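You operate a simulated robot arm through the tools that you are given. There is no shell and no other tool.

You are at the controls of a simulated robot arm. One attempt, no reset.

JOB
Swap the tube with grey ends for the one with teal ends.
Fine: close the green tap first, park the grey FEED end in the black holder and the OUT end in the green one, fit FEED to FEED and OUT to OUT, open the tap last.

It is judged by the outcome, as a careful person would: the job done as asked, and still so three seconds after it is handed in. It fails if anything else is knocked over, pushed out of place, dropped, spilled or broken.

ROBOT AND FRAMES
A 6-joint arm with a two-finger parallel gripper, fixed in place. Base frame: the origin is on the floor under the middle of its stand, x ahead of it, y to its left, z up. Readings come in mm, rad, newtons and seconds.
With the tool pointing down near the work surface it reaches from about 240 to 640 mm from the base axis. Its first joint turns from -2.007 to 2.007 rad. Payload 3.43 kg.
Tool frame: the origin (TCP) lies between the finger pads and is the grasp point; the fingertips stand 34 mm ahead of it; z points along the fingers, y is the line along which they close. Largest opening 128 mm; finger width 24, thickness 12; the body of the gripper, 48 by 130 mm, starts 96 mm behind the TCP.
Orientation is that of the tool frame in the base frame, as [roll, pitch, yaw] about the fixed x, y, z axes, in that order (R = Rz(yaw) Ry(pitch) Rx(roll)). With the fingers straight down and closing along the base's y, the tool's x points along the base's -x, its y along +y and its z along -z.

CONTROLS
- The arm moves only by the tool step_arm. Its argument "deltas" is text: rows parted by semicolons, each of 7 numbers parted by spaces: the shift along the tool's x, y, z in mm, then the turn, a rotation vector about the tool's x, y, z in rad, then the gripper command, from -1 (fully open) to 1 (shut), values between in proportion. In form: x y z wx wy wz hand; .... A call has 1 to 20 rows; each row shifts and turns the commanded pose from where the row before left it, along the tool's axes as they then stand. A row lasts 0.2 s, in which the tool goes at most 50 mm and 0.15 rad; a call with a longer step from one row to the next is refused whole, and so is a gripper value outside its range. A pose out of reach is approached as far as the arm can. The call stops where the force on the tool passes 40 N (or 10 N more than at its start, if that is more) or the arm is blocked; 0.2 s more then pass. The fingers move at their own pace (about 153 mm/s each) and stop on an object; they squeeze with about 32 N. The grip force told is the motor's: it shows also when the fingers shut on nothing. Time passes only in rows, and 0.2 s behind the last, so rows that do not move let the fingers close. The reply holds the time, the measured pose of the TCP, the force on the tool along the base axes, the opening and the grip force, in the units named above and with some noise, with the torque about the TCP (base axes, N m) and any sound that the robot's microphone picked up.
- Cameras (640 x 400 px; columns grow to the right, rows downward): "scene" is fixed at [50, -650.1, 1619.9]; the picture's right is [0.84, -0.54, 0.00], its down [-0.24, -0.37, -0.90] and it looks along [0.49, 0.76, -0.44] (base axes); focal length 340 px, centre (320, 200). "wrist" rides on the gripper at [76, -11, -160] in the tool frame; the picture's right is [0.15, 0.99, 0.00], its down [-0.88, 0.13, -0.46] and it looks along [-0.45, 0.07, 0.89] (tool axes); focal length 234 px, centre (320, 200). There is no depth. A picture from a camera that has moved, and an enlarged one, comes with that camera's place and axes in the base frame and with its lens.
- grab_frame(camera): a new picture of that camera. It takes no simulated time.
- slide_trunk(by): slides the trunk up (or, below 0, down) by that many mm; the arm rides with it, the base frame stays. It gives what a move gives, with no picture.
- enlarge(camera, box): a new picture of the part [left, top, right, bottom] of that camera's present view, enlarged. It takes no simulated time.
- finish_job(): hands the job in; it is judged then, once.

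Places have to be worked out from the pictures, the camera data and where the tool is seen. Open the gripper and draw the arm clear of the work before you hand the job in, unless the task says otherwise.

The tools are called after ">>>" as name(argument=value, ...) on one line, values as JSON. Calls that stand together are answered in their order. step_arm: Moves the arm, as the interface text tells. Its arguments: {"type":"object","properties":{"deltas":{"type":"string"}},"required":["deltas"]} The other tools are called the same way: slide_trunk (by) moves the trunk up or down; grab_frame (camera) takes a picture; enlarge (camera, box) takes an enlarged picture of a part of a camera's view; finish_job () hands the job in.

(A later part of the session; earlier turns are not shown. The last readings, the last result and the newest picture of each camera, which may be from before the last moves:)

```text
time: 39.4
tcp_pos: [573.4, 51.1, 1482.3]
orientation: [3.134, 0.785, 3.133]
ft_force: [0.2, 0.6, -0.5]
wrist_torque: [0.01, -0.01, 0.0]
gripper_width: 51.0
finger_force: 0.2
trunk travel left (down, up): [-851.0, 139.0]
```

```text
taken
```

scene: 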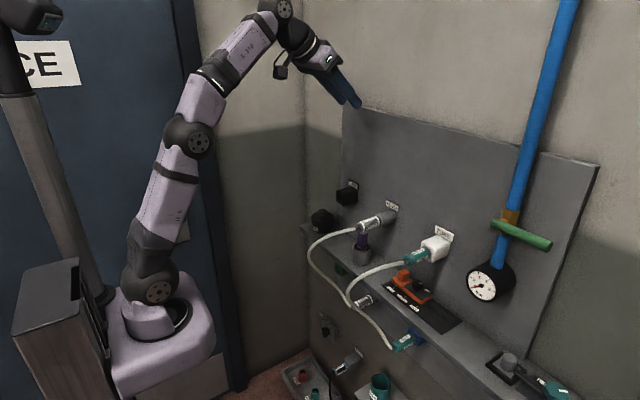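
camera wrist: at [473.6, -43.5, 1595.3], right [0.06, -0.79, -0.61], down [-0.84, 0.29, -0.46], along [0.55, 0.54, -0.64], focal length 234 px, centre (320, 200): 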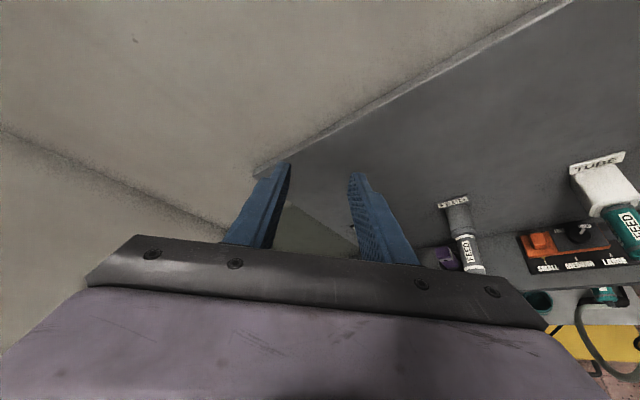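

Clean pose now with no limit warnings. I'll lower the trunk 240 mm (fingers stay above z≈1210) and then move to the pre-grasp behind and above the grey FEED end.

>>> slide_trunk(by=-240)

>>> step_arm(deltas="16.7 -17 13 0 0 0 0.2; 16.7 -17 13 0 0 0 0.2; 16.7 -17 13 0 0 0 0.2; 0 0 0 0 0 0 0.2")

>>> grab_frame(camera="wrist")

>>> grab_frame(camera="scene")

```text
time: 41.9
tcp_pos: [574.1, 51.1, 1243.4]
orientation: [3.136, 0.785, 3.137]
ft_force: [-0.5, -0.4, 0.1]
wrist_torque: [-0.03, -0.03, 0.01]
gripper_width: 51.3
finger_force: 0.0
trunk travel left (down, up): [-611.0, 379.0]
```

```text
time: 42.9
tcp_pos: [565.9, -2.3, 1180.3]
orientation: [3.137, 0.786, 3.137]
ft_force: [0.2, 0.1, 0.0]
wrist_torque: [0.02, 0.0, -0.03]
gripper_width: 51.5
finger_force: 0.0
trunk travel left (down, up): [-611.0, 379.0]
```

```text
taken
camera wrist: at [399.5, -13.0, 1239.3], right [-0.1, 0.99, -0.1], down [0.3, 0.13, 0.95], along [0.95, 0.07, -0.31], focal length 234 px, centre (320, 200)
```

wrist: 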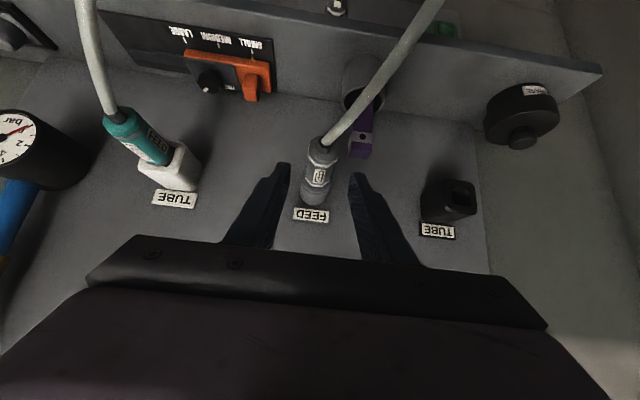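

```text
taken
```

scene: 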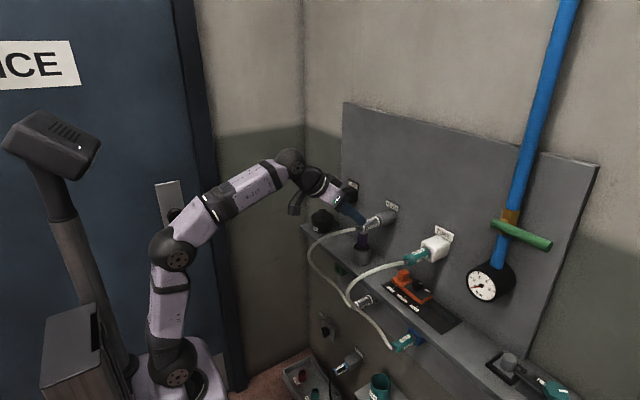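

Good posture, no limits. I'll zoom to check alignment of the fingers with the grey FEED end and the black holder's hole before closing in.

>>> enlarge(camera="wrist", box=[270, 110, 400, 240])

>>> enlarge(camera="wrist", box=[400, 150, 500, 250])

>>> enlarge(camera="scene", box=[330, 170, 410, 250])

```text
3.08 times, centred on (335, 175) of wrist
camera zoom: at [399.5, -13.0, 1239.3], right [-0.1, 0.99, -0.1], down [0.3, 0.13, 0.95], along [0.95, 0.07, -0.31], focal length 720 px, centre (274, 277)
```

zoom: 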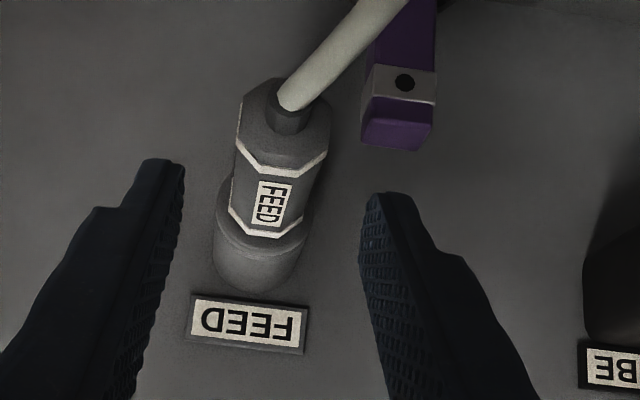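

```text
4.00 times, centred on (450, 200) of wrist
camera zoom: at [399.5, -13.0, 1239.3], right [-0.1, 0.99, -0.1], down [0.3, 0.13, 0.95], along [0.95, 0.07, -0.31], focal length 937 px, centre (-200, 200)
```

zoom: 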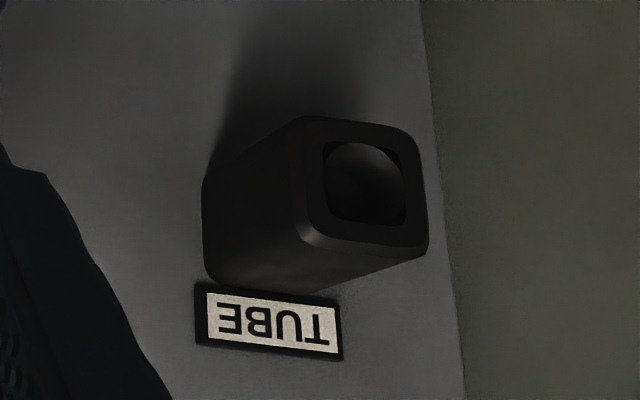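

```text
5.00 times, centred on (370, 210) of scene
camera zoom: at [50.0, -650.1, 1619.9], right [0.84, -0.54, 0.0], down [-0.24, -0.37, -0.9], along [0.49, 0.76, -0.44], focal length 1702 px, centre (70, 150)
```

zoom: 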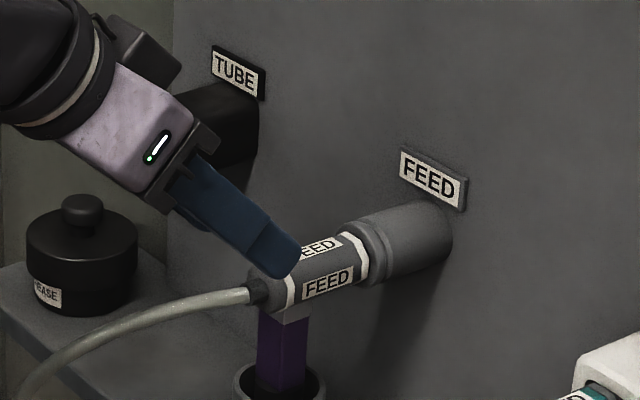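

The fingers straddle the grey end well; I'll shift 3 mm in +y and advance 83 mm along the tool axis to put the TCP on the body's middle (≈626, 1, 1122).

>>> step_arm(deltas="-0.5 3.3 28 0 0 0 0.2; -0.5 0 28 0 0 0 0.2; -0.4 0 27.4 0 0 0 0.2; 0 0 0 0 0 0 0.2")

>>> grab_frame(camera="wrist")

>>> enlarge(camera="scene", box=[320, 170, 420, 270])

```text
time: 43.9
tcp_pos: [626.8, 2.8, 1120.9]
orientation: [3.136, 0.788, 3.137]
ft_force: [-1.0, -0.4, 0.7]
wrist_torque: [0.0, 0.0, 0.0]
gripper_width: 51.1
finger_force: 0.2
trunk travel left (down, up): [-611.0, 379.0]
```

```text
taken
camera wrist: at [460.6, -8.4, 1180.9], right [-0.1, 0.99, -0.1], down [0.3, 0.13, 0.95], along [0.95, 0.07, -0.31], focal length 234 px, centre (320, 200)
```

wrist: 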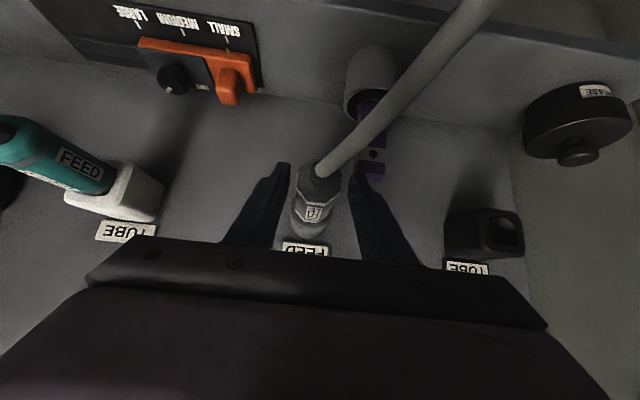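

```text
4.00 times, centred on (370, 220) of scene
camera zoom: at [50.0, -650.1, 1619.9], right [0.84, -0.54, 0.0], down [-0.24, -0.37, -0.9], along [0.49, 0.76, -0.44], focal length 1362 px, centre (120, 120)
```

zoom: 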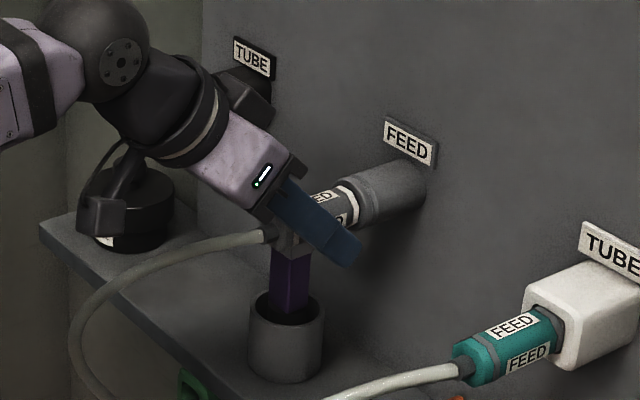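

The fingers bracket the grey body with the hose free beneath. Closing the gripper on it.

>>> step_arm(deltas="0 0 0 0 0 0 0.5; 0 0 0 0 0 0 1; 0 0 0 0 0 0 1; 0 0 0 0 0 0 1")

>>> enlarge(camera="wrist", box=[250, 130, 400, 270])

```text
time: 44.9
tcp_pos: [627.1, 0.5, 1120.8]
orientation: [3.136, 0.786, 3.134]
ft_force: [1.5, -12.2, -0.4]
wrist_torque: [-0.08, -0.06, -0.2]
gripper_width: 28.6
finger_force: 32.0
trunk travel left (down, up): [-611.0, 379.0]
```

```text
2.86 times, centred on (325, 200) of wrist
camera zoom: at [460.5, -11.1, 1180.9], right [-0.1, 0.99, -0.1], down [0.3, 0.13, 0.95], along [0.95, 0.07, -0.31], focal length 669 px, centre (306, 200)
```

zoom: 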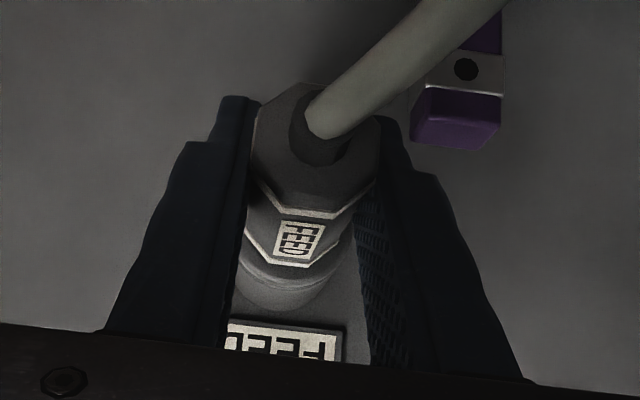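

Gripped at 28.6 mm, with a −12 N side load because I was ~2 mm off in y. I'll relax that offset, then start a gentle straight pull along −x.

>>> step_arm(deltas="0 -2.2 0 0 0 0 1; 0 0 0 0 0 0 1")

```text
time: 45.5
tcp_pos: [627.2, -0.0, 1120.6]
orientation: [3.134, 0.786, 3.136]
ft_force: [4.6, -6.7, 1.4]
wrist_torque: [-0.03, 0.03, -0.16]
gripper_width: 28.8
finger_force: 32.4
trunk travel left (down, up): [-611.0, 379.0]
```

>>> step_arm(deltas="0 -2 0 0 0 0 1; 0 0 0 0 0 0 1")

```text
time: 46.1
tcp_pos: [627.9, 0.4, 1120.0]
orientation: [3.134, 0.787, 3.137]
ft_force: [5.1, 0.2, 2.0]
wrist_torque: [-0.02, -0.09, -0.03]
gripper_width: 29.0
finger_force: 31.7
trunk travel left (down, up): [-611.0, 379.0]
```

Side load is gone. Now a slow straight pull in −x (3 mm rows).

>>> step_arm(deltas="2.12 0 -2.12 0 0 0 1; 2.12 0 -2.12 0 0 0 1; 2.12 0 -2.12 0 0 0 1; 2.12 0 -2.12 0 0 0 1; 2.12 0 -2.12 0 0 0 1")

>>> enlarge(camera="scene", box=[320, 170, 420, 270])

```text
time: 47.3
tcp_pos: [611.4, -1.4, 1121.6]
orientation: [3.136, 0.784, 3.135]
ft_force: [0.2, 0.3, 0.5]
wrist_torque: [0.02, -0.01, 0.02]
gripper_width: 28.8
finger_force: 32.2
trunk travel left (down, up): [-611.0, 379.0]
```

```text
4.00 times, centred on (370, 220) of scene
camera zoom: at [50.0, -650.1, 1619.9], right [0.84, -0.54, 0.0], down [-0.24, -0.37, -0.9], along [0.49, 0.76, -0.44], focal length 1362 px, centre (120, 120)
```

zoom: 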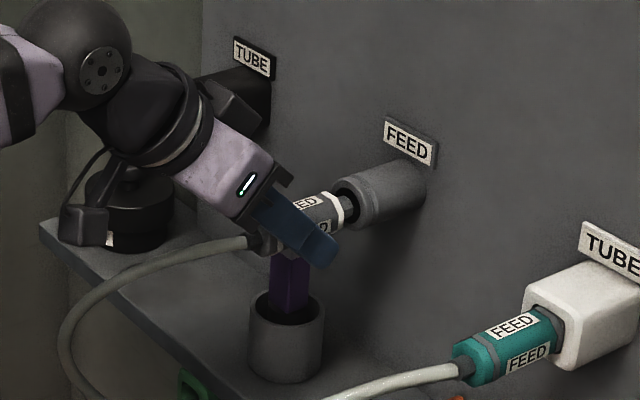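

It slides out freely with no force; the nose is showing. I'll keep pulling straight back 30 mm more.

>>> step_arm(deltas="3.5 0 -3.5 0 0 0 1; 3.5 0 -3.5 0 0 0 1; 3.5 0 -3.5 0 0 0 1; 3.5 0 -3.5 0 0 0 1; 3.5 0 -3.5 0 0 0 1; 3.5 0 -3.5 0 0 0 1; 3.5 0 -3.5 0 0 0 1; 3.5 0 -3.5 0 0 0 1; 0 0 0 0 0 0 1")

>>> enlarge(camera="scene", box=[320, 170, 420, 270])

>>> grab_frame(camera="wrist")

```text
time: 49.3
tcp_pos: [570.5, -1.3, 1121.9]
orientation: [3.136, 0.785, 3.137]
ft_force: [1.1, 0.1, 0.3]
wrist_torque: [-0.03, 0.0, 0.02]
gripper_width: 28.4
finger_force: 32.0
trunk travel left (down, up): [-611.0, 379.0]
```

```text
4.00 times, centred on (370, 220) of scene
camera zoom: at [50.0, -650.1, 1619.9], right [0.84, -0.54, 0.0], down [-0.24, -0.37, -0.9], along [0.49, 0.76, -0.44], focal length 1362 px, centre (120, 120)
```

zoom: 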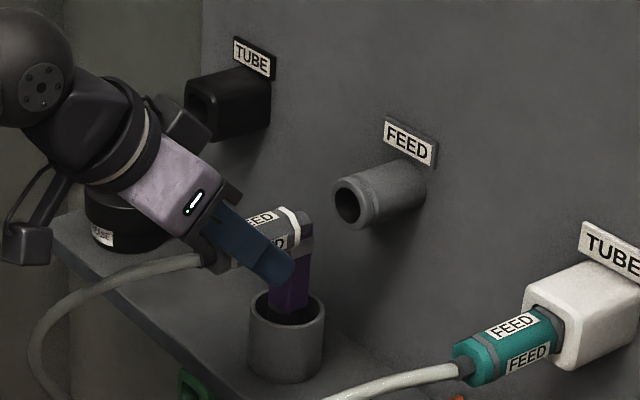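

```text
taken
camera wrist: at [404.3, -12.6, 1180.7], right [-0.1, 0.99, -0.1], down [0.3, 0.13, 0.95], along [0.95, 0.07, -0.31], focal length 234 px, centre (320, 200)
```

wrist: 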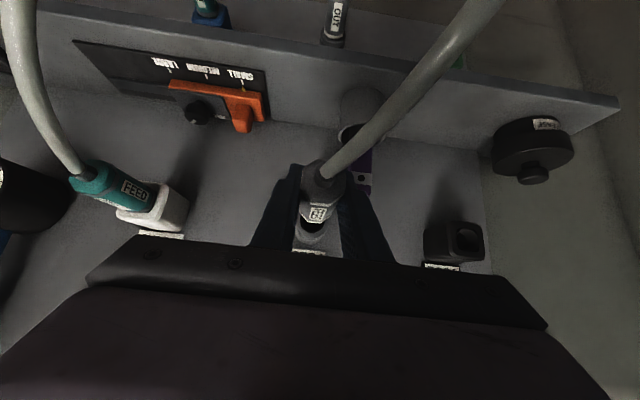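

The grey FEED end is fully out (short nose). I'll carry it +190 mm in y to in front of the black holder, staying well back at x≈570.

>>> step_arm(deltas="0 38 0 0 0 0 1; 0 38 0 0 0 0 1; 0 38 0 0 0 0 1; 0 38 0 0 0 0 1; 0 38 0 0 0 0 1; 0 0 0 0 0 0 1")

>>> grab_frame(camera="wrist")

>>> enlarge(camera="scene", box=[290, 160, 400, 260])

```text
time: 50.7
tcp_pos: [571.6, 189.3, 1122.2]
orientation: [3.136, 0.786, 3.136]
ft_force: [-0.3, 0.4, 0.7]
wrist_torque: [-0.04, 0.01, -0.01]
gripper_width: 28.9
finger_force: 32.5
trunk travel left (down, up): [-611.0, 379.0]
```

```text
taken
camera wrist: at [406.1, 177.3, 1181.8], right [-0.1, 0.99, -0.1], down [0.3, 0.13, 0.95], along [0.95, 0.07, -0.31], focal length 234 px, centre (320, 200)
```

wrist: 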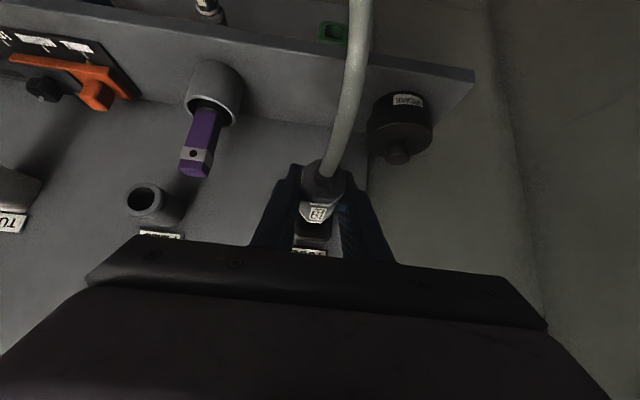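

```text
4.00 times, centred on (345, 210) of scene
camera zoom: at [50.0, -650.1, 1619.9], right [0.84, -0.54, 0.0], down [-0.24, -0.37, -0.9], along [0.49, 0.76, -0.44], focal length 1362 px, centre (220, 160)
```

zoom: 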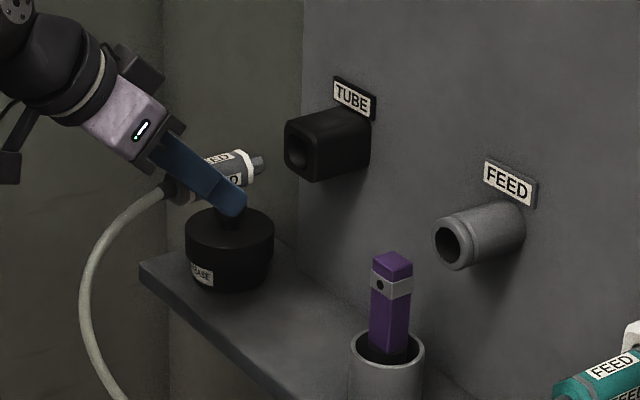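

Holding in front of the black holder; I need precise relative alignment of nose and hole, so I'll enlarge strongly in both cameras.

>>> enlarge(camera="scene", box=[320, 180, 360, 220])

>>> enlarge(camera="wrist", box=[280, 160, 360, 260])

>>> enlarge(camera="scene", box=[360, 190, 410, 240])

```text
10.00 times, centred on (340, 200) of scene
camera zoom: at [50.0, -650.1, 1619.9], right [0.84, -0.54, 0.0], down [-0.24, -0.37, -0.9], along [0.49, 0.76, -0.44], focal length 3405 px, centre (120, 200)
```

zoom: 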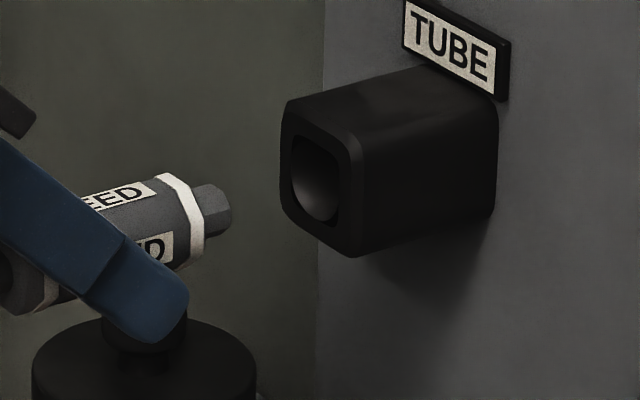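

```text
4.00 times, centred on (320, 210) of wrist
camera zoom: at [406.1, 177.3, 1181.8], right [-0.1, 0.99, -0.1], down [0.3, 0.13, 0.95], along [0.95, 0.07, -0.31], focal length 937 px, centre (320, 160)
```

zoom: 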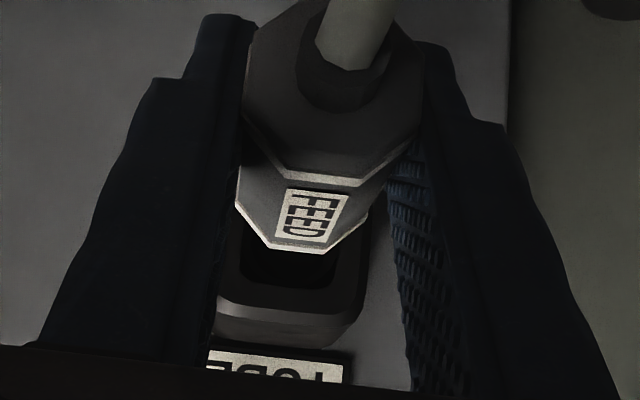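

```text
8.00 times, centred on (385, 215) of scene
camera zoom: at [50.0, -650.1, 1619.9], right [0.84, -0.54, 0.0], down [-0.24, -0.37, -0.9], along [0.49, 0.76, -0.44], focal length 2724 px, centre (-200, 80)
```

zoom: 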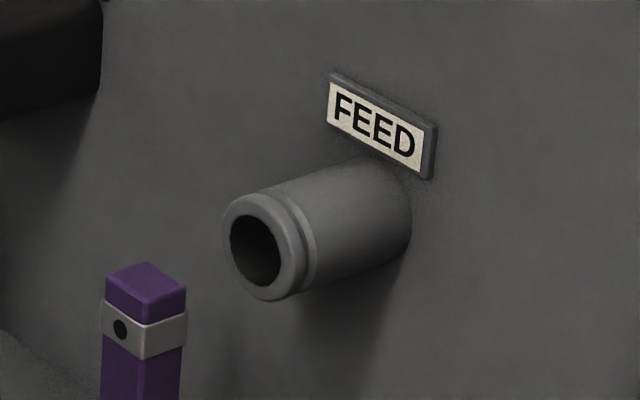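

Projecting the nose axis forward lands on the hole centre in the scene view, and the wrist view suggests about +1.5 mm more in y. I'll apply that and advance 30 mm to just before the hole.

>>> step_arm(deltas="0 1.5 0 0 0 0 1; -5.3 0 5.3 0 0 0 1; -5.3 0 5.3 0 0 0 1; -5.3 0 5.3 0 0 0 1; -5.3 0 5.3 0 0 0 1; 0 0 0 0 0 0 1")

>>> enlarge(camera="scene", box=[320, 180, 360, 220])

>>> enlarge(camera="wrist", box=[280, 160, 360, 260])

```text
time: 52.1
tcp_pos: [602.4, 190.7, 1121.8]
orientation: [3.137, 0.787, 3.135]
ft_force: [-0.2, 0.3, -1.5]
wrist_torque: [0.01, -0.02, -0.02]
gripper_width: 28.6
finger_force: 32.3
trunk travel left (down, up): [-611.0, 379.0]
```

```text
10.00 times, centred on (340, 200) of scene
camera zoom: at [50.0, -650.1, 1619.9], right [0.84, -0.54, 0.0], down [-0.24, -0.37, -0.9], along [0.49, 0.76, -0.44], focal length 3405 px, centre (120, 200)
```

zoom: 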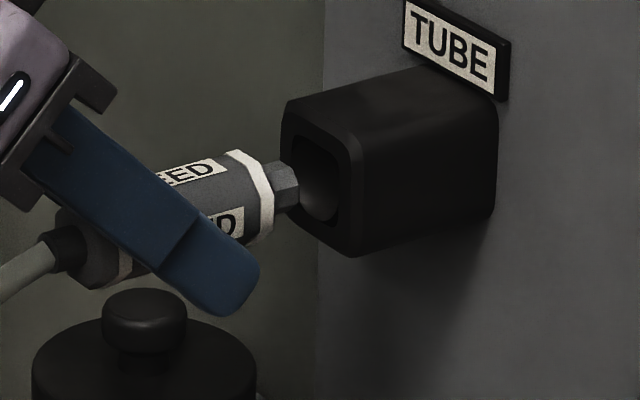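

```text
4.00 times, centred on (320, 210) of wrist
camera zoom: at [435.7, 179.5, 1181.9], right [-0.1, 0.99, -0.1], down [0.3, 0.13, 0.95], along [0.95, 0.07, -0.31], focal length 937 px, centre (320, 160)
```

zoom: 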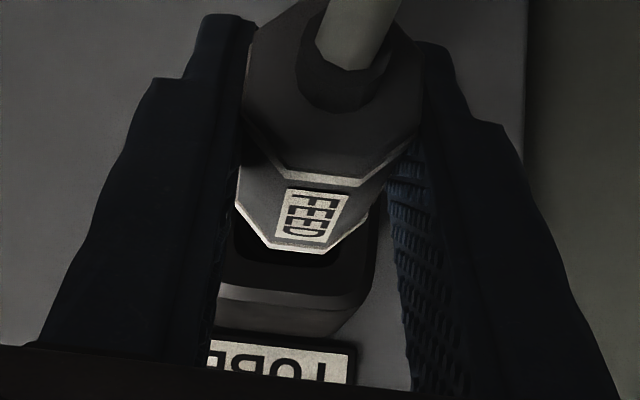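

The nose is at the mouth and centred. I'll push in the remaining ~25 mm slowly, watching force.

>>> step_arm(deltas="-2.8 0 2.8 0 0 0 1; -2.8 0 2.8 0 0 0 1; -2.8 0 2.8 0 0 0 1; -2.8 0 2.8 0 0 0 1; -2.8 0 2.8 0 0 0 1; -2.8 0 2.8 0 0 0 1; 0 0 0 0 0 0 1")

>>> enlarge(camera="scene", box=[320, 180, 360, 220])

```text
time: 53.7
tcp_pos: [624.2, 189.5, 1123.0]
orientation: [3.135, 0.785, 3.139]
ft_force: [0.7, 0.2, 0.2]
wrist_torque: [-0.05, 0.0, 0.01]
gripper_width: 28.8
finger_force: 32.4
trunk travel left (down, up): [-611.0, 379.0]
```

```text
10.00 times, centred on (340, 200) of scene
camera zoom: at [50.0, -650.1, 1619.9], right [0.84, -0.54, 0.0], down [-0.24, -0.37, -0.9], along [0.49, 0.76, -0.44], focal length 3405 px, centre (120, 200)
```

zoom: 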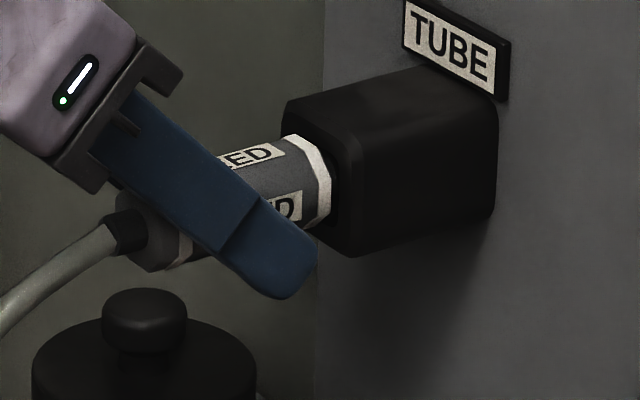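

The white front ring is now at the holder face with no resistance. I'll continue in small steps until it seats.

>>> step_arm(deltas="-1.4 0 1.4 0 0 0 1; -1.4 0 1.4 0 0 0 1; 0 0 0 0 0 0 1")

>>> enlarge(camera="scene", box=[320, 180, 360, 220])

>>> enlarge(camera="scene", box=[395, 220, 465, 280])

```text
time: 54.5
tcp_pos: [625.7, 190.6, 1123.4]
orientation: [3.138, 0.785, 3.138]
ft_force: [-18.7, -4.5, -4.9]
wrist_torque: [0.05, -0.01, -0.08]
gripper_width: 28.8
finger_force: 31.9
trunk travel left (down, up): [-611.0, 379.0]
```

```text
10.00 times, centred on (340, 200) of scene
camera zoom: at [50.0, -650.1, 1619.9], right [0.84, -0.54, 0.0], down [-0.24, -0.37, -0.9], along [0.49, 0.76, -0.44], focal length 3405 px, centre (120, 200)
```

zoom: 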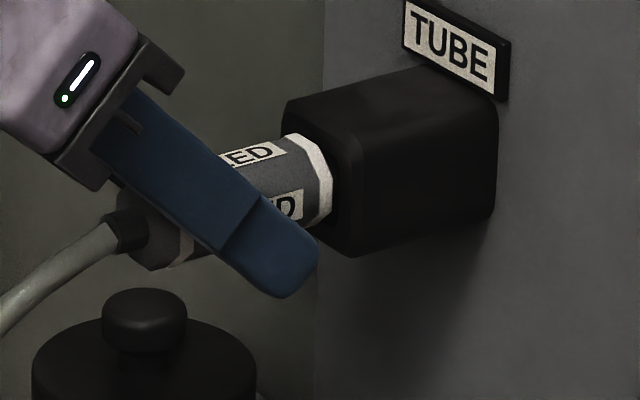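

```text
6.67 times, centred on (430, 250) of scene
camera zoom: at [50.0, -650.1, 1619.9], right [0.84, -0.54, 0.0], down [-0.24, -0.37, -0.9], along [0.49, 0.76, -0.44], focal length 2270 px, centre (-413, -133)
```

zoom: 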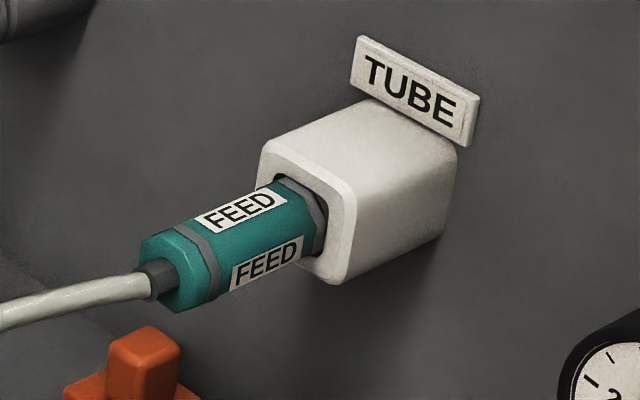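

There's 19 N of contact at x≈625.7, nearly the depth it had in its port (627.5). I'll push 1.5 mm more to see whether it is bottomed.

>>> step_arm(deltas="-0.7 0 0.7 0 0 0 1; -0.7 0 0.7 0 0 0 1; 0 0 0 0 0 0 1")

>>> grab_frame(camera="wrist")

```text
time: 55.3
tcp_pos: [627.1, 192.1, 1123.7]
orientation: [3.138, 0.782, 3.139]
ft_force: [-25.0, -2.3, -9.3]
wrist_torque: [0.09, 0.01, 0.03]
gripper_width: 28.5
finger_force: 32.4
trunk travel left (down, up): [-611.0, 379.0]
```

```text
taken
camera wrist: at [460.7, 179.6, 1183.3], right [-0.1, 0.99, -0.1], down [0.3, 0.13, 0.94], along [0.95, 0.07, -0.31], focal length 234 px, centre (320, 200)
```

wrist: 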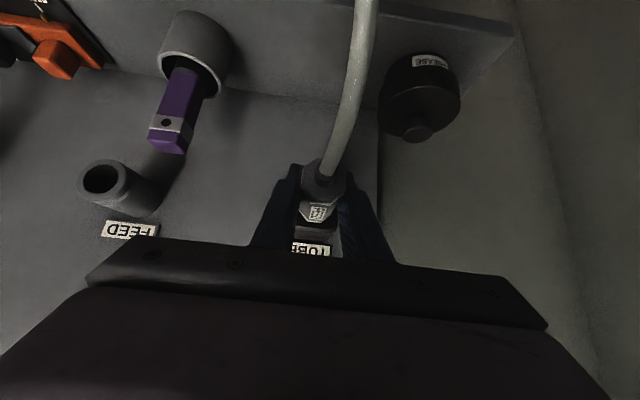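

It's blocked at x≈627, the same depth as in the port, so it is seated. I'll relax the push, then open the gripper slightly and check it stays.

>>> step_arm(deltas="1.2 0 -1.2 0 0 0 1; 1.2 0 -1.2 0 0 0 1; 0 0 0 0 0 0 1; 0 0 0 0 0 0 0.5; 0 0 0 0 0 0 0.3; 0 0 0 0 0 0 0.3")

>>> enlarge(camera="scene", box=[300, 170, 370, 240])

>>> grab_frame(camera="wrist")

```text
time: 56.7
tcp_pos: [629.2, 191.4, 1122.4]
orientation: [3.137, 0.787, 3.135]
ft_force: [0.3, 0.9, -0.5]
wrist_torque: [-0.02, 0.02, -0.01]
gripper_width: 45.2
finger_force: 0.1
trunk travel left (down, up): [-611.0, 379.0]
```

```text
5.71 times, centred on (335, 205) of scene
camera zoom: at [50.0, -650.1, 1619.9], right [0.84, -0.54, 0.0], down [-0.24, -0.37, -0.9], along [0.49, 0.76, -0.44], focal length 1946 px, centre (234, 171)
```

zoom: 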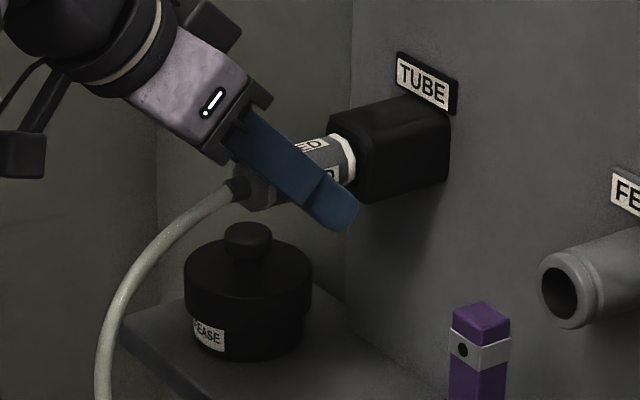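

```text
taken
camera wrist: at [461.5, 179.4, 1182.1], right [-0.1, 0.99, -0.1], down [0.3, 0.13, 0.95], along [0.95, 0.07, -0.31], focal length 234 px, centre (320, 200)
```

wrist: 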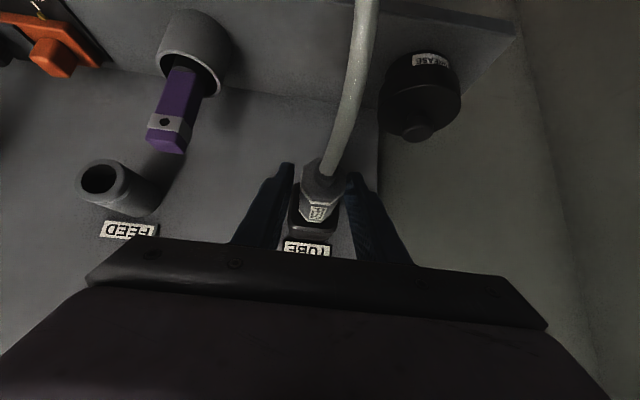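

It stays put in the black holder. I'll open a bit more and retreat up and back along the tool axis, then check how deep it sits compared with the teal one.

>>> step_arm(deltas="0 0 0 0 0 0 0.1; 0 0 -15 0 0 0 0.1; 0 0 -30 0 0 0 0.1; 0 0 -35 0 0 0 0.1; 0 0 -30 0 0 0 0.1; 0 0 0 0 0 0 0.1")

>>> enlarge(camera="scene", box=[300, 170, 460, 280])

>>> enlarge(camera="scene", box=[320, 180, 360, 220])

>>> grab_frame(camera="wrist")

```text
time: 58.1
tcp_pos: [551.2, 193.1, 1200.9]
orientation: [3.138, 0.786, 3.137]
ft_force: [0.3, 0.1, 0.0]
wrist_torque: [-0.02, 0.01, -0.04]
gripper_width: 57.5
finger_force: 0.1
trunk travel left (down, up): [-611.0, 379.0]
```

```text
3.64 times, centred on (380, 225) of scene
camera zoom: at [50.0, -650.1, 1619.9], right [0.84, -0.54, 0.0], down [-0.24, -0.37, -0.9], along [0.49, 0.76, -0.44], focal length 1238 px, centre (102, 109)
```

zoom: 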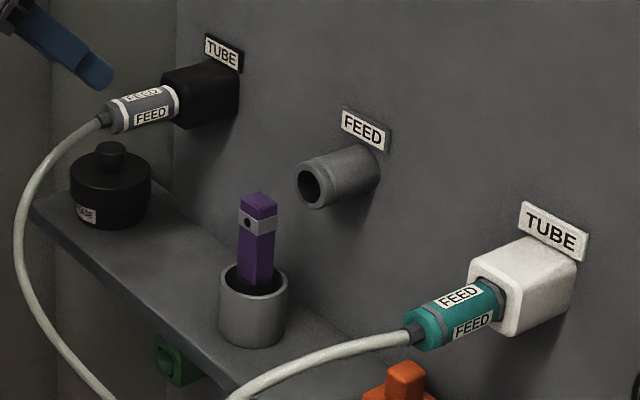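

```text
10.00 times, centred on (340, 200) of scene
camera zoom: at [50.0, -650.1, 1619.9], right [0.84, -0.54, 0.0], down [-0.24, -0.37, -0.9], along [0.49, 0.76, -0.44], focal length 3405 px, centre (120, 200)
```

zoom: 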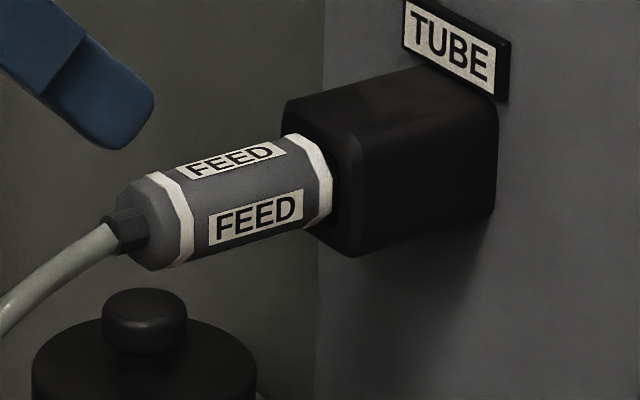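

```text
taken
camera wrist: at [384.5, 180.4, 1261.2], right [-0.1, 0.99, -0.1], down [0.3, 0.13, 0.95], along [0.95, 0.07, -0.31], focal length 234 px, centre (320, 200)
```

wrist: 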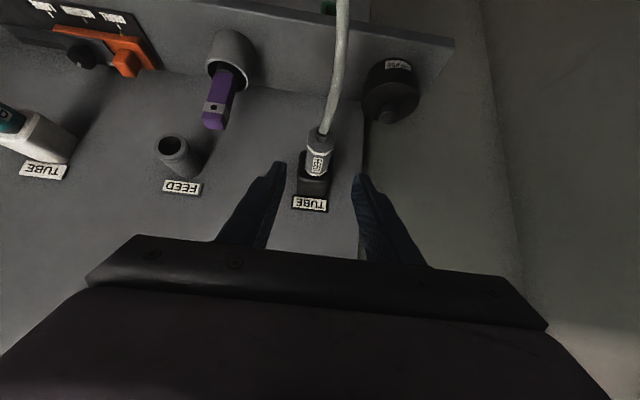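

The grey FEED end is seated in the black holder to matching depth. Next is the grey OUT end; I'll look closely at the lower area and hoses from the scene camera first.

>>> grab_frame(camera="scene")

>>> enlarge(camera="scene", box=[290, 250, 430, 370])

```text
taken
```

scene: 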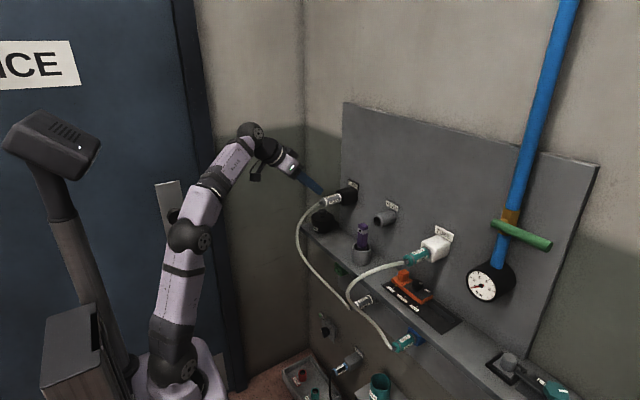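

```text
3.33 times, centred on (360, 310) of scene
camera zoom: at [50.0, -650.1, 1619.9], right [0.84, -0.54, 0.0], down [-0.24, -0.37, -0.9], along [0.49, 0.76, -0.44], focal length 1135 px, centre (187, -167)
```

zoom: 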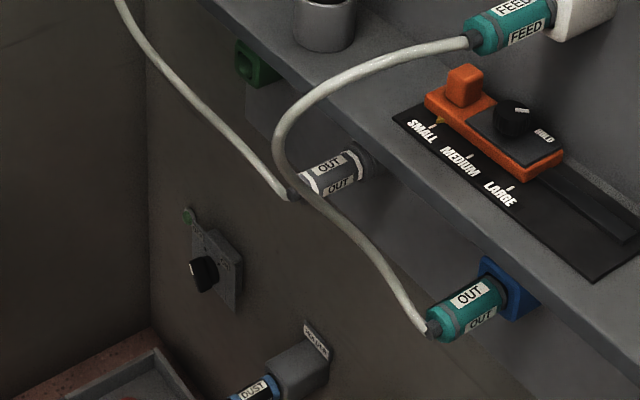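

Lower area in front of the OUT port looks free below z≈800. The hoses rise from the OUT ends, so I plan to grip those from below. First I'll fold the tool to point down and back off to x≈380, clear of the hose loops (x≥455).

>>> step_arm(deltas="20.2 -32.2 -20.2 0 0.131 0 0.1; 22.6 -32.2 -17.3 0 0.131 0 0.1; 24.7 -32.2 -14.2 0 0.131 0 0.1; 26.3 -32.2 -10.9 0 0.131 0 0.1; 27.5 -32.2 -7.4 0 0.131 0 0.1; 28.3 -32.2 -3.7 0 0.13 0 0.1; 0 0 0 0 0 0 0.1")

>>> grab_frame(camera="scene")

>>> grab_frame(camera="wrist")

```text
time: 59.7
tcp_pos: [366.0, -3.1, 1137.0]
orientation: [3.138, 0.001, 3.141]
ft_force: [-0.5, -0.3, 0.4]
wrist_torque: [0.02, -0.01, -0.01]
gripper_width: 57.4
finger_force: 0.2
out of reach, approached as far as the arm can: row 4, 5, 6
trunk travel left (down, up): [-611.0, 379.0]
```

```text
taken
```

scene: 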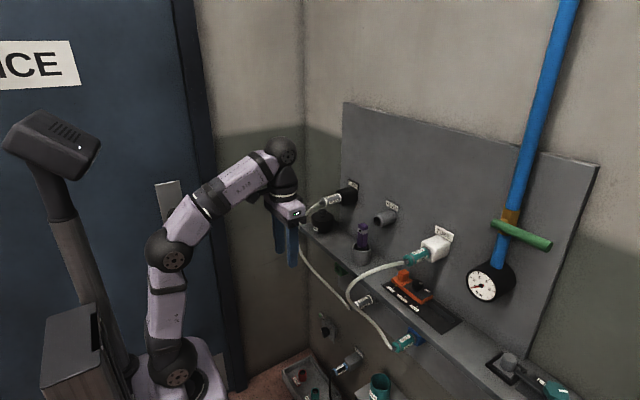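

```text
taken
camera wrist: at [289.4, -14.7, 1296.6], right [-0.15, 0.99, 0.0], down [0.88, 0.13, 0.46], along [0.45, 0.07, -0.89], focal length 234 px, centre (320, 200)
```

wrist: 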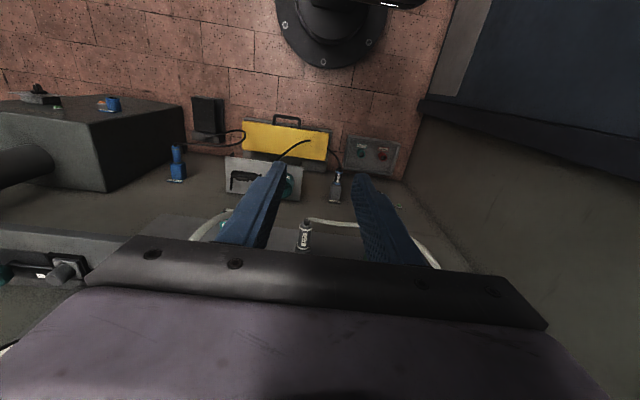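

Tool now points down at (366,-3,1137), well in front of the hoses. I'll lower the trunk 300 mm and check.

>>> slide_trunk(by=-300)

>>> grab_frame(camera="scene")

>>> grab_frame(camera="wrist")

```text
time: 62.7
tcp_pos: [365.1, -1.7, 836.9]
orientation: [3.138, 0.0, 3.14]
ft_force: [0.3, -0.2, -1.1]
wrist_torque: [0.0, -0.01, 0.0]
gripper_width: 57.6
finger_force: 0.2
trunk travel left (down, up): [-311.0, 679.0]
```

```text
taken
```

scene: 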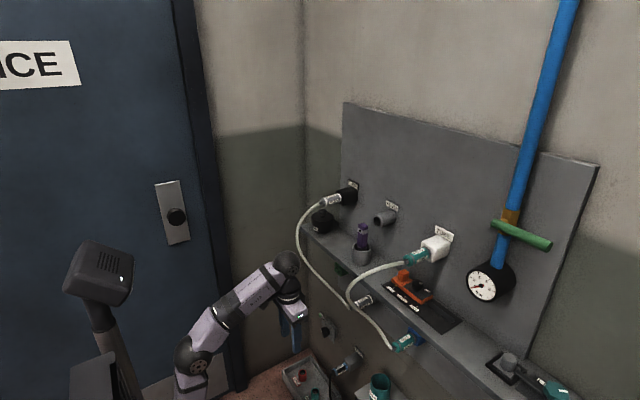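

```text
taken
camera wrist: at [289.6, -14.3, 996.8], right [-0.15, 0.99, 0.0], down [0.88, 0.13, 0.46], along [0.45, 0.07, -0.89], focal length 234 px, centre (320, 200)
```

wrist: 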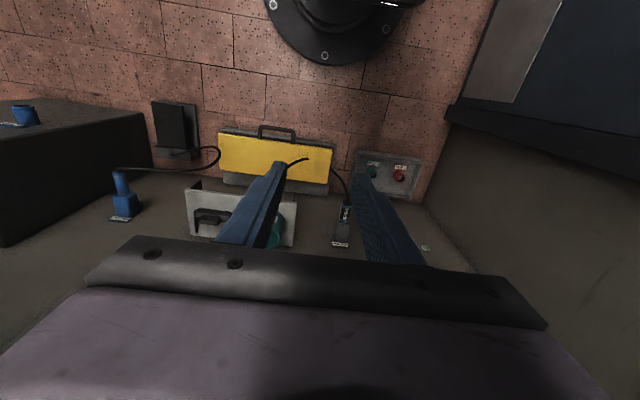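

Clear so far. I'll lower 120 mm more and then swing the tool up to horizontal beneath the shelf, following a path with the wrist near x≈370 so it passes under the hoses.

>>> slide_trunk(by=-120)

>>> step_arm(deltas="-31.2 0 15.9 0 -0.1428 0 0.1; -28.5 0 15.9 0 -0.1428 0 0.1; -26.1 0 15.5 0 -0.1428 0 0.1; -23.5 0 14.8 0 -0.1428 0 0.1; -21.3 0 13.5 0 -0.1428 0 0.1; -19.1 0 12.2 0 -0.1428 0 0.1; -17.2 0 10.5 0 -0.1428 0 0.1; 0 0 0 0 0 0 0.1")

>>> grab_frame(camera="scene")

>>> grab_frame(camera="wrist")

```text
time: 64.2
tcp_pos: [364.9, -2.9, 717.0]
orientation: [3.137, 0.001, 3.14]
ft_force: [-1.2, -0.7, -0.6]
wrist_torque: [0.0, -0.02, -0.04]
gripper_width: 57.8
finger_force: 0.0
trunk travel left (down, up): [-191.0, 799.0]
```

```text
time: 66.0
tcp_pos: [550.6, -2.6, 687.7]
orientation: [3.134, 1.006, 3.135]
ft_force: [-0.1, 0.3, 0.8]
wrist_torque: [-0.01, 0.0, -0.08]
gripper_width: 57.5
finger_force: 0.2
trunk travel left (down, up): [-191.0, 799.0]
```

```text
taken
```

scene: 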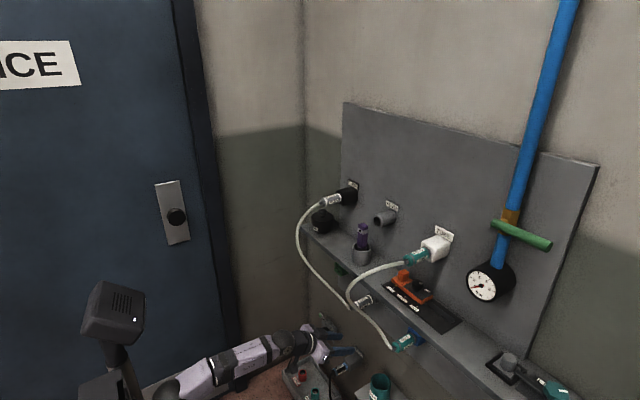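

```text
taken
camera wrist: at [375.5, -13.4, 710.2], right [-0.08, 0.99, -0.12], down [0.09, 0.13, 0.99], along [0.99, 0.07, -0.1], focal length 234 px, centre (320, 200)
```

wrist: 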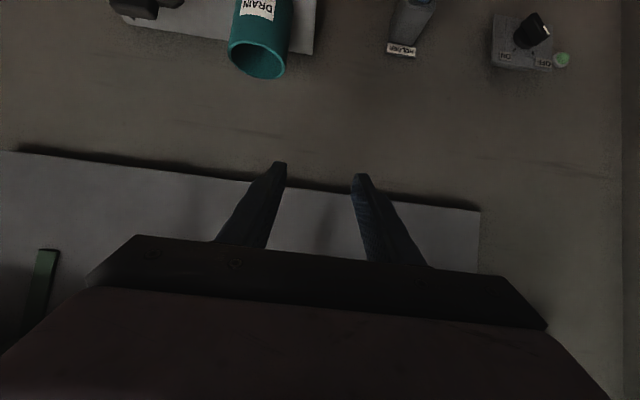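

Tracking precisely with no contact. I'll finish swinging to horizontal and look up at the OUT ends.

>>> step_arm(deltas="-15.4 0 8.4 0 -0.1428 0 0.1; -14.2 0 6.3 0 -0.1428 0 0.1; -13 0 3.9 0 -0.1428 0 0.1; -12.5 0 1.4 0 -0.1428 0 0.1; 0 0 0 0 0 0 0.1")

>>> grab_frame(camera="wrist")

>>> enlarge(camera="scene", box=[270, 250, 430, 370])

```text
time: 67.2
tcp_pos: [587.2, -4.0, 730.6]
orientation: [0.801, 1.566, 0.801]
ft_force: [0.1, -1.3, -0.5]
wrist_torque: [0.0, 0.0, -0.02]
gripper_width: 57.5
finger_force: 0.0
trunk travel left (down, up): [-191.0, 799.0]
```

```text
taken
camera wrist: at [429.0, -14.2, 655.0], right [0.0, 0.99, -0.14], down [-0.46, 0.13, 0.88], along [0.89, 0.06, 0.45], focal length 234 px, centre (320, 200)
```

wrist: 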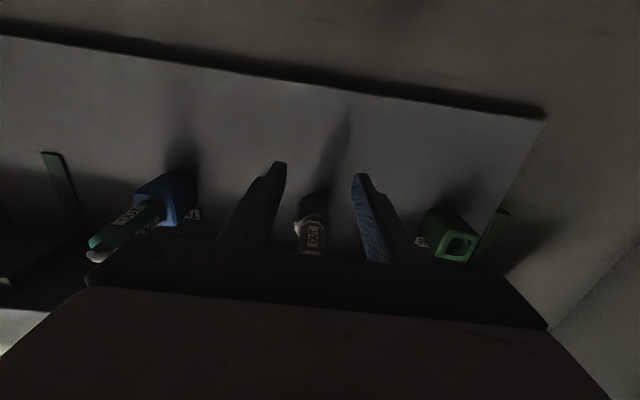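

```text
3.33 times, centred on (350, 310) of scene
camera zoom: at [50.0, -650.1, 1619.9], right [0.84, -0.54, 0.0], down [-0.24, -0.37, -0.9], along [0.49, 0.76, -0.44], focal length 1135 px, centre (220, -167)
```

zoom: 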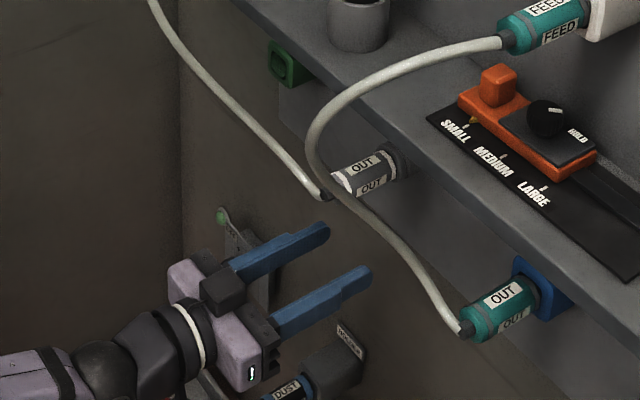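

Both OUT ends and the green/blue holders are visible from below, plus what look like green shelf brackets. I'll enlarge for positions.

>>> enlarge(camera="wrist", box=[380, 180, 560, 290])

>>> enlarge(camera="wrist", box=[240, 160, 420, 270])

>>> enlarge(camera="wrist", box=[20, 140, 220, 270])

```text
3.56 times, centred on (470, 235) of wrist
camera zoom: at [429.0, -14.2, 655.0], right [0.0, 0.99, -0.14], down [-0.46, 0.13, 0.88], along [0.89, 0.06, 0.45], focal length 833 px, centre (-213, 76)
```

zoom: 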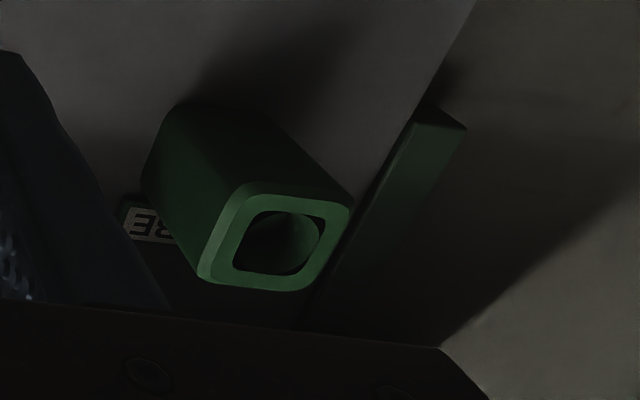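

```text
3.56 times, centred on (330, 215) of wrist
camera zoom: at [429.0, -14.2, 655.0], right [0.0, 0.99, -0.14], down [-0.46, 0.13, 0.88], along [0.89, 0.06, 0.45], focal length 833 px, centre (284, 147)
```

zoom: 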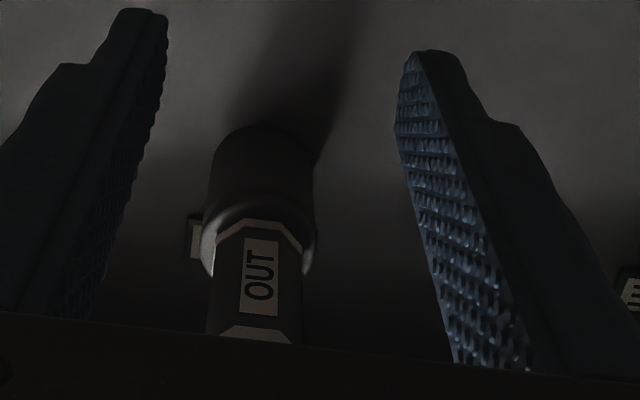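

```text
3.08 times, centred on (120, 205) of wrist
camera zoom: at [429.0, -14.2, 655.0], right [0.0, 0.99, -0.14], down [-0.46, 0.13, 0.88], along [0.89, 0.06, 0.45], focal length 720 px, centre (935, 185)
```

zoom: 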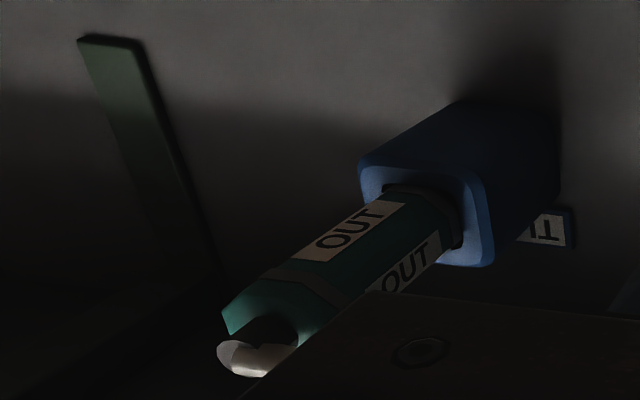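

The green holder's hole works out at y≈188, z≈816 and the OUT port at y≈−1, z≈816; brackets are clear of the path. I'll pitch the tool up 30° into a pre-grasp below and behind the grey OUT end.

>>> step_arm(deltas="-11.75 1 -7 0 -0.131 0 0.1; -12.6 1 -5.4 0 -0.131 0 0.1; -13.2 1 -3.7 0 -0.131 0 0.1; -13.5 0 -2 0 -0.135 0 0.1; 0 0 0 0 0 0 0.1")

>>> grab_frame(camera="wrist")

>>> enlarge(camera="scene", box=[290, 260, 430, 370])

```text
time: 68.4
tcp_pos: [560.1, 0.4, 778.3]
orientation: [0.006, 1.04, 0.004]
ft_force: [0.5, 1.1, 0.1]
wrist_torque: [0.01, -0.02, -0.01]
gripper_width: 57.5
finger_force: 0.0
trunk travel left (down, up): [-191.0, 799.0]
```

```text
taken
camera wrist: at [460.8, -10.1, 631.9], right [0.07, 0.99, -0.12], down [-0.84, 0.13, 0.53], along [0.54, 0.06, 0.84], focal length 234 px, centre (320, 200)
```

wrist: 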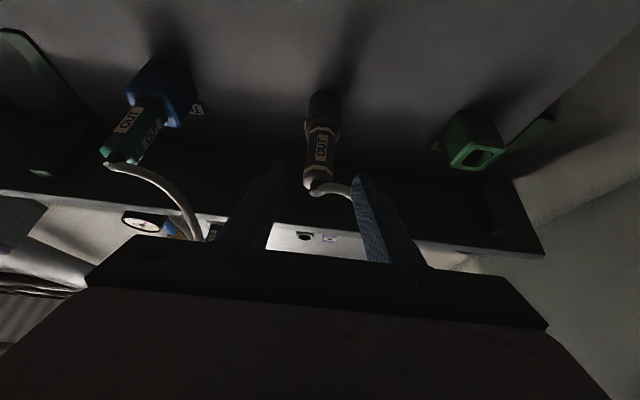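

```text
3.64 times, centred on (360, 315) of scene
camera zoom: at [50.0, -650.1, 1619.9], right [0.84, -0.54, 0.0], down [-0.24, -0.37, -0.9], along [0.49, 0.76, -0.44], focal length 1238 px, centre (174, -218)
```

zoom: 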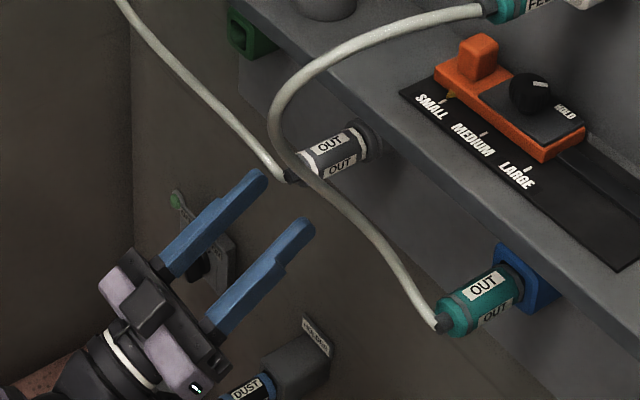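

Excellent view: the OUT end is centred (y≈−1) with its hose going up and to +y, away from the gripper. I'll advance ~76 mm along the tool axis to straddle the body.

>>> step_arm(deltas="0.3 -1.4 25.5 0 0 0 0.1; 0.3 0 25.5 0 0 0 0.1; 0.2 0 25 0 0 0 0.1; 0 0 0 0 0 0 0.1")

>>> grab_frame(camera="wrist")

>>> enlarge(camera="scene", box=[310, 260, 410, 340])

```text
time: 69.4
tcp_pos: [626.6, -1.4, 815.6]
orientation: [0.008, 1.04, 0.004]
ft_force: [-0.5, 0.3, 0.2]
wrist_torque: [-0.01, 0.0, 0.01]
gripper_width: 57.4
finger_force: 0.0
trunk travel left (down, up): [-191.0, 799.0]
```

```text
taken
camera wrist: at [526.9, -12.3, 670.1], right [0.07, 0.99, -0.12], down [-0.84, 0.13, 0.53], along [0.54, 0.06, 0.84], focal length 234 px, centre (320, 200)
```

wrist: 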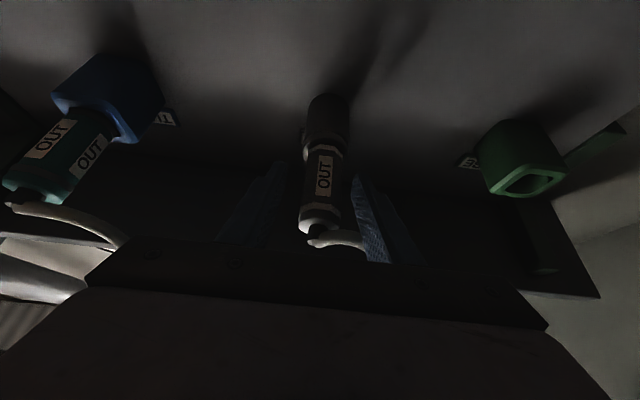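

```text
5.00 times, centred on (360, 300) of scene
camera zoom: at [50.0, -650.1, 1619.9], right [0.84, -0.54, 0.0], down [-0.24, -0.37, -0.9], along [0.49, 0.76, -0.44], focal length 1702 px, centre (120, -300)
```

zoom: 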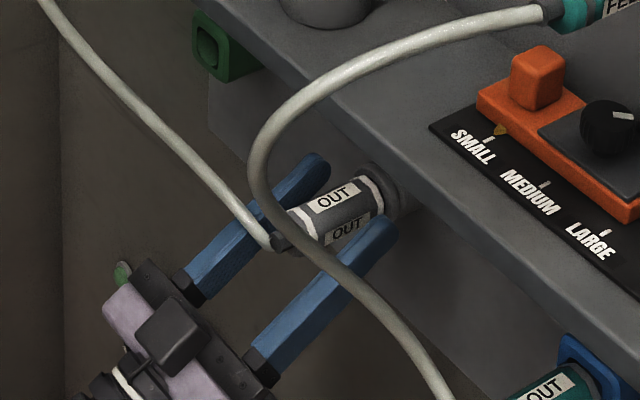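

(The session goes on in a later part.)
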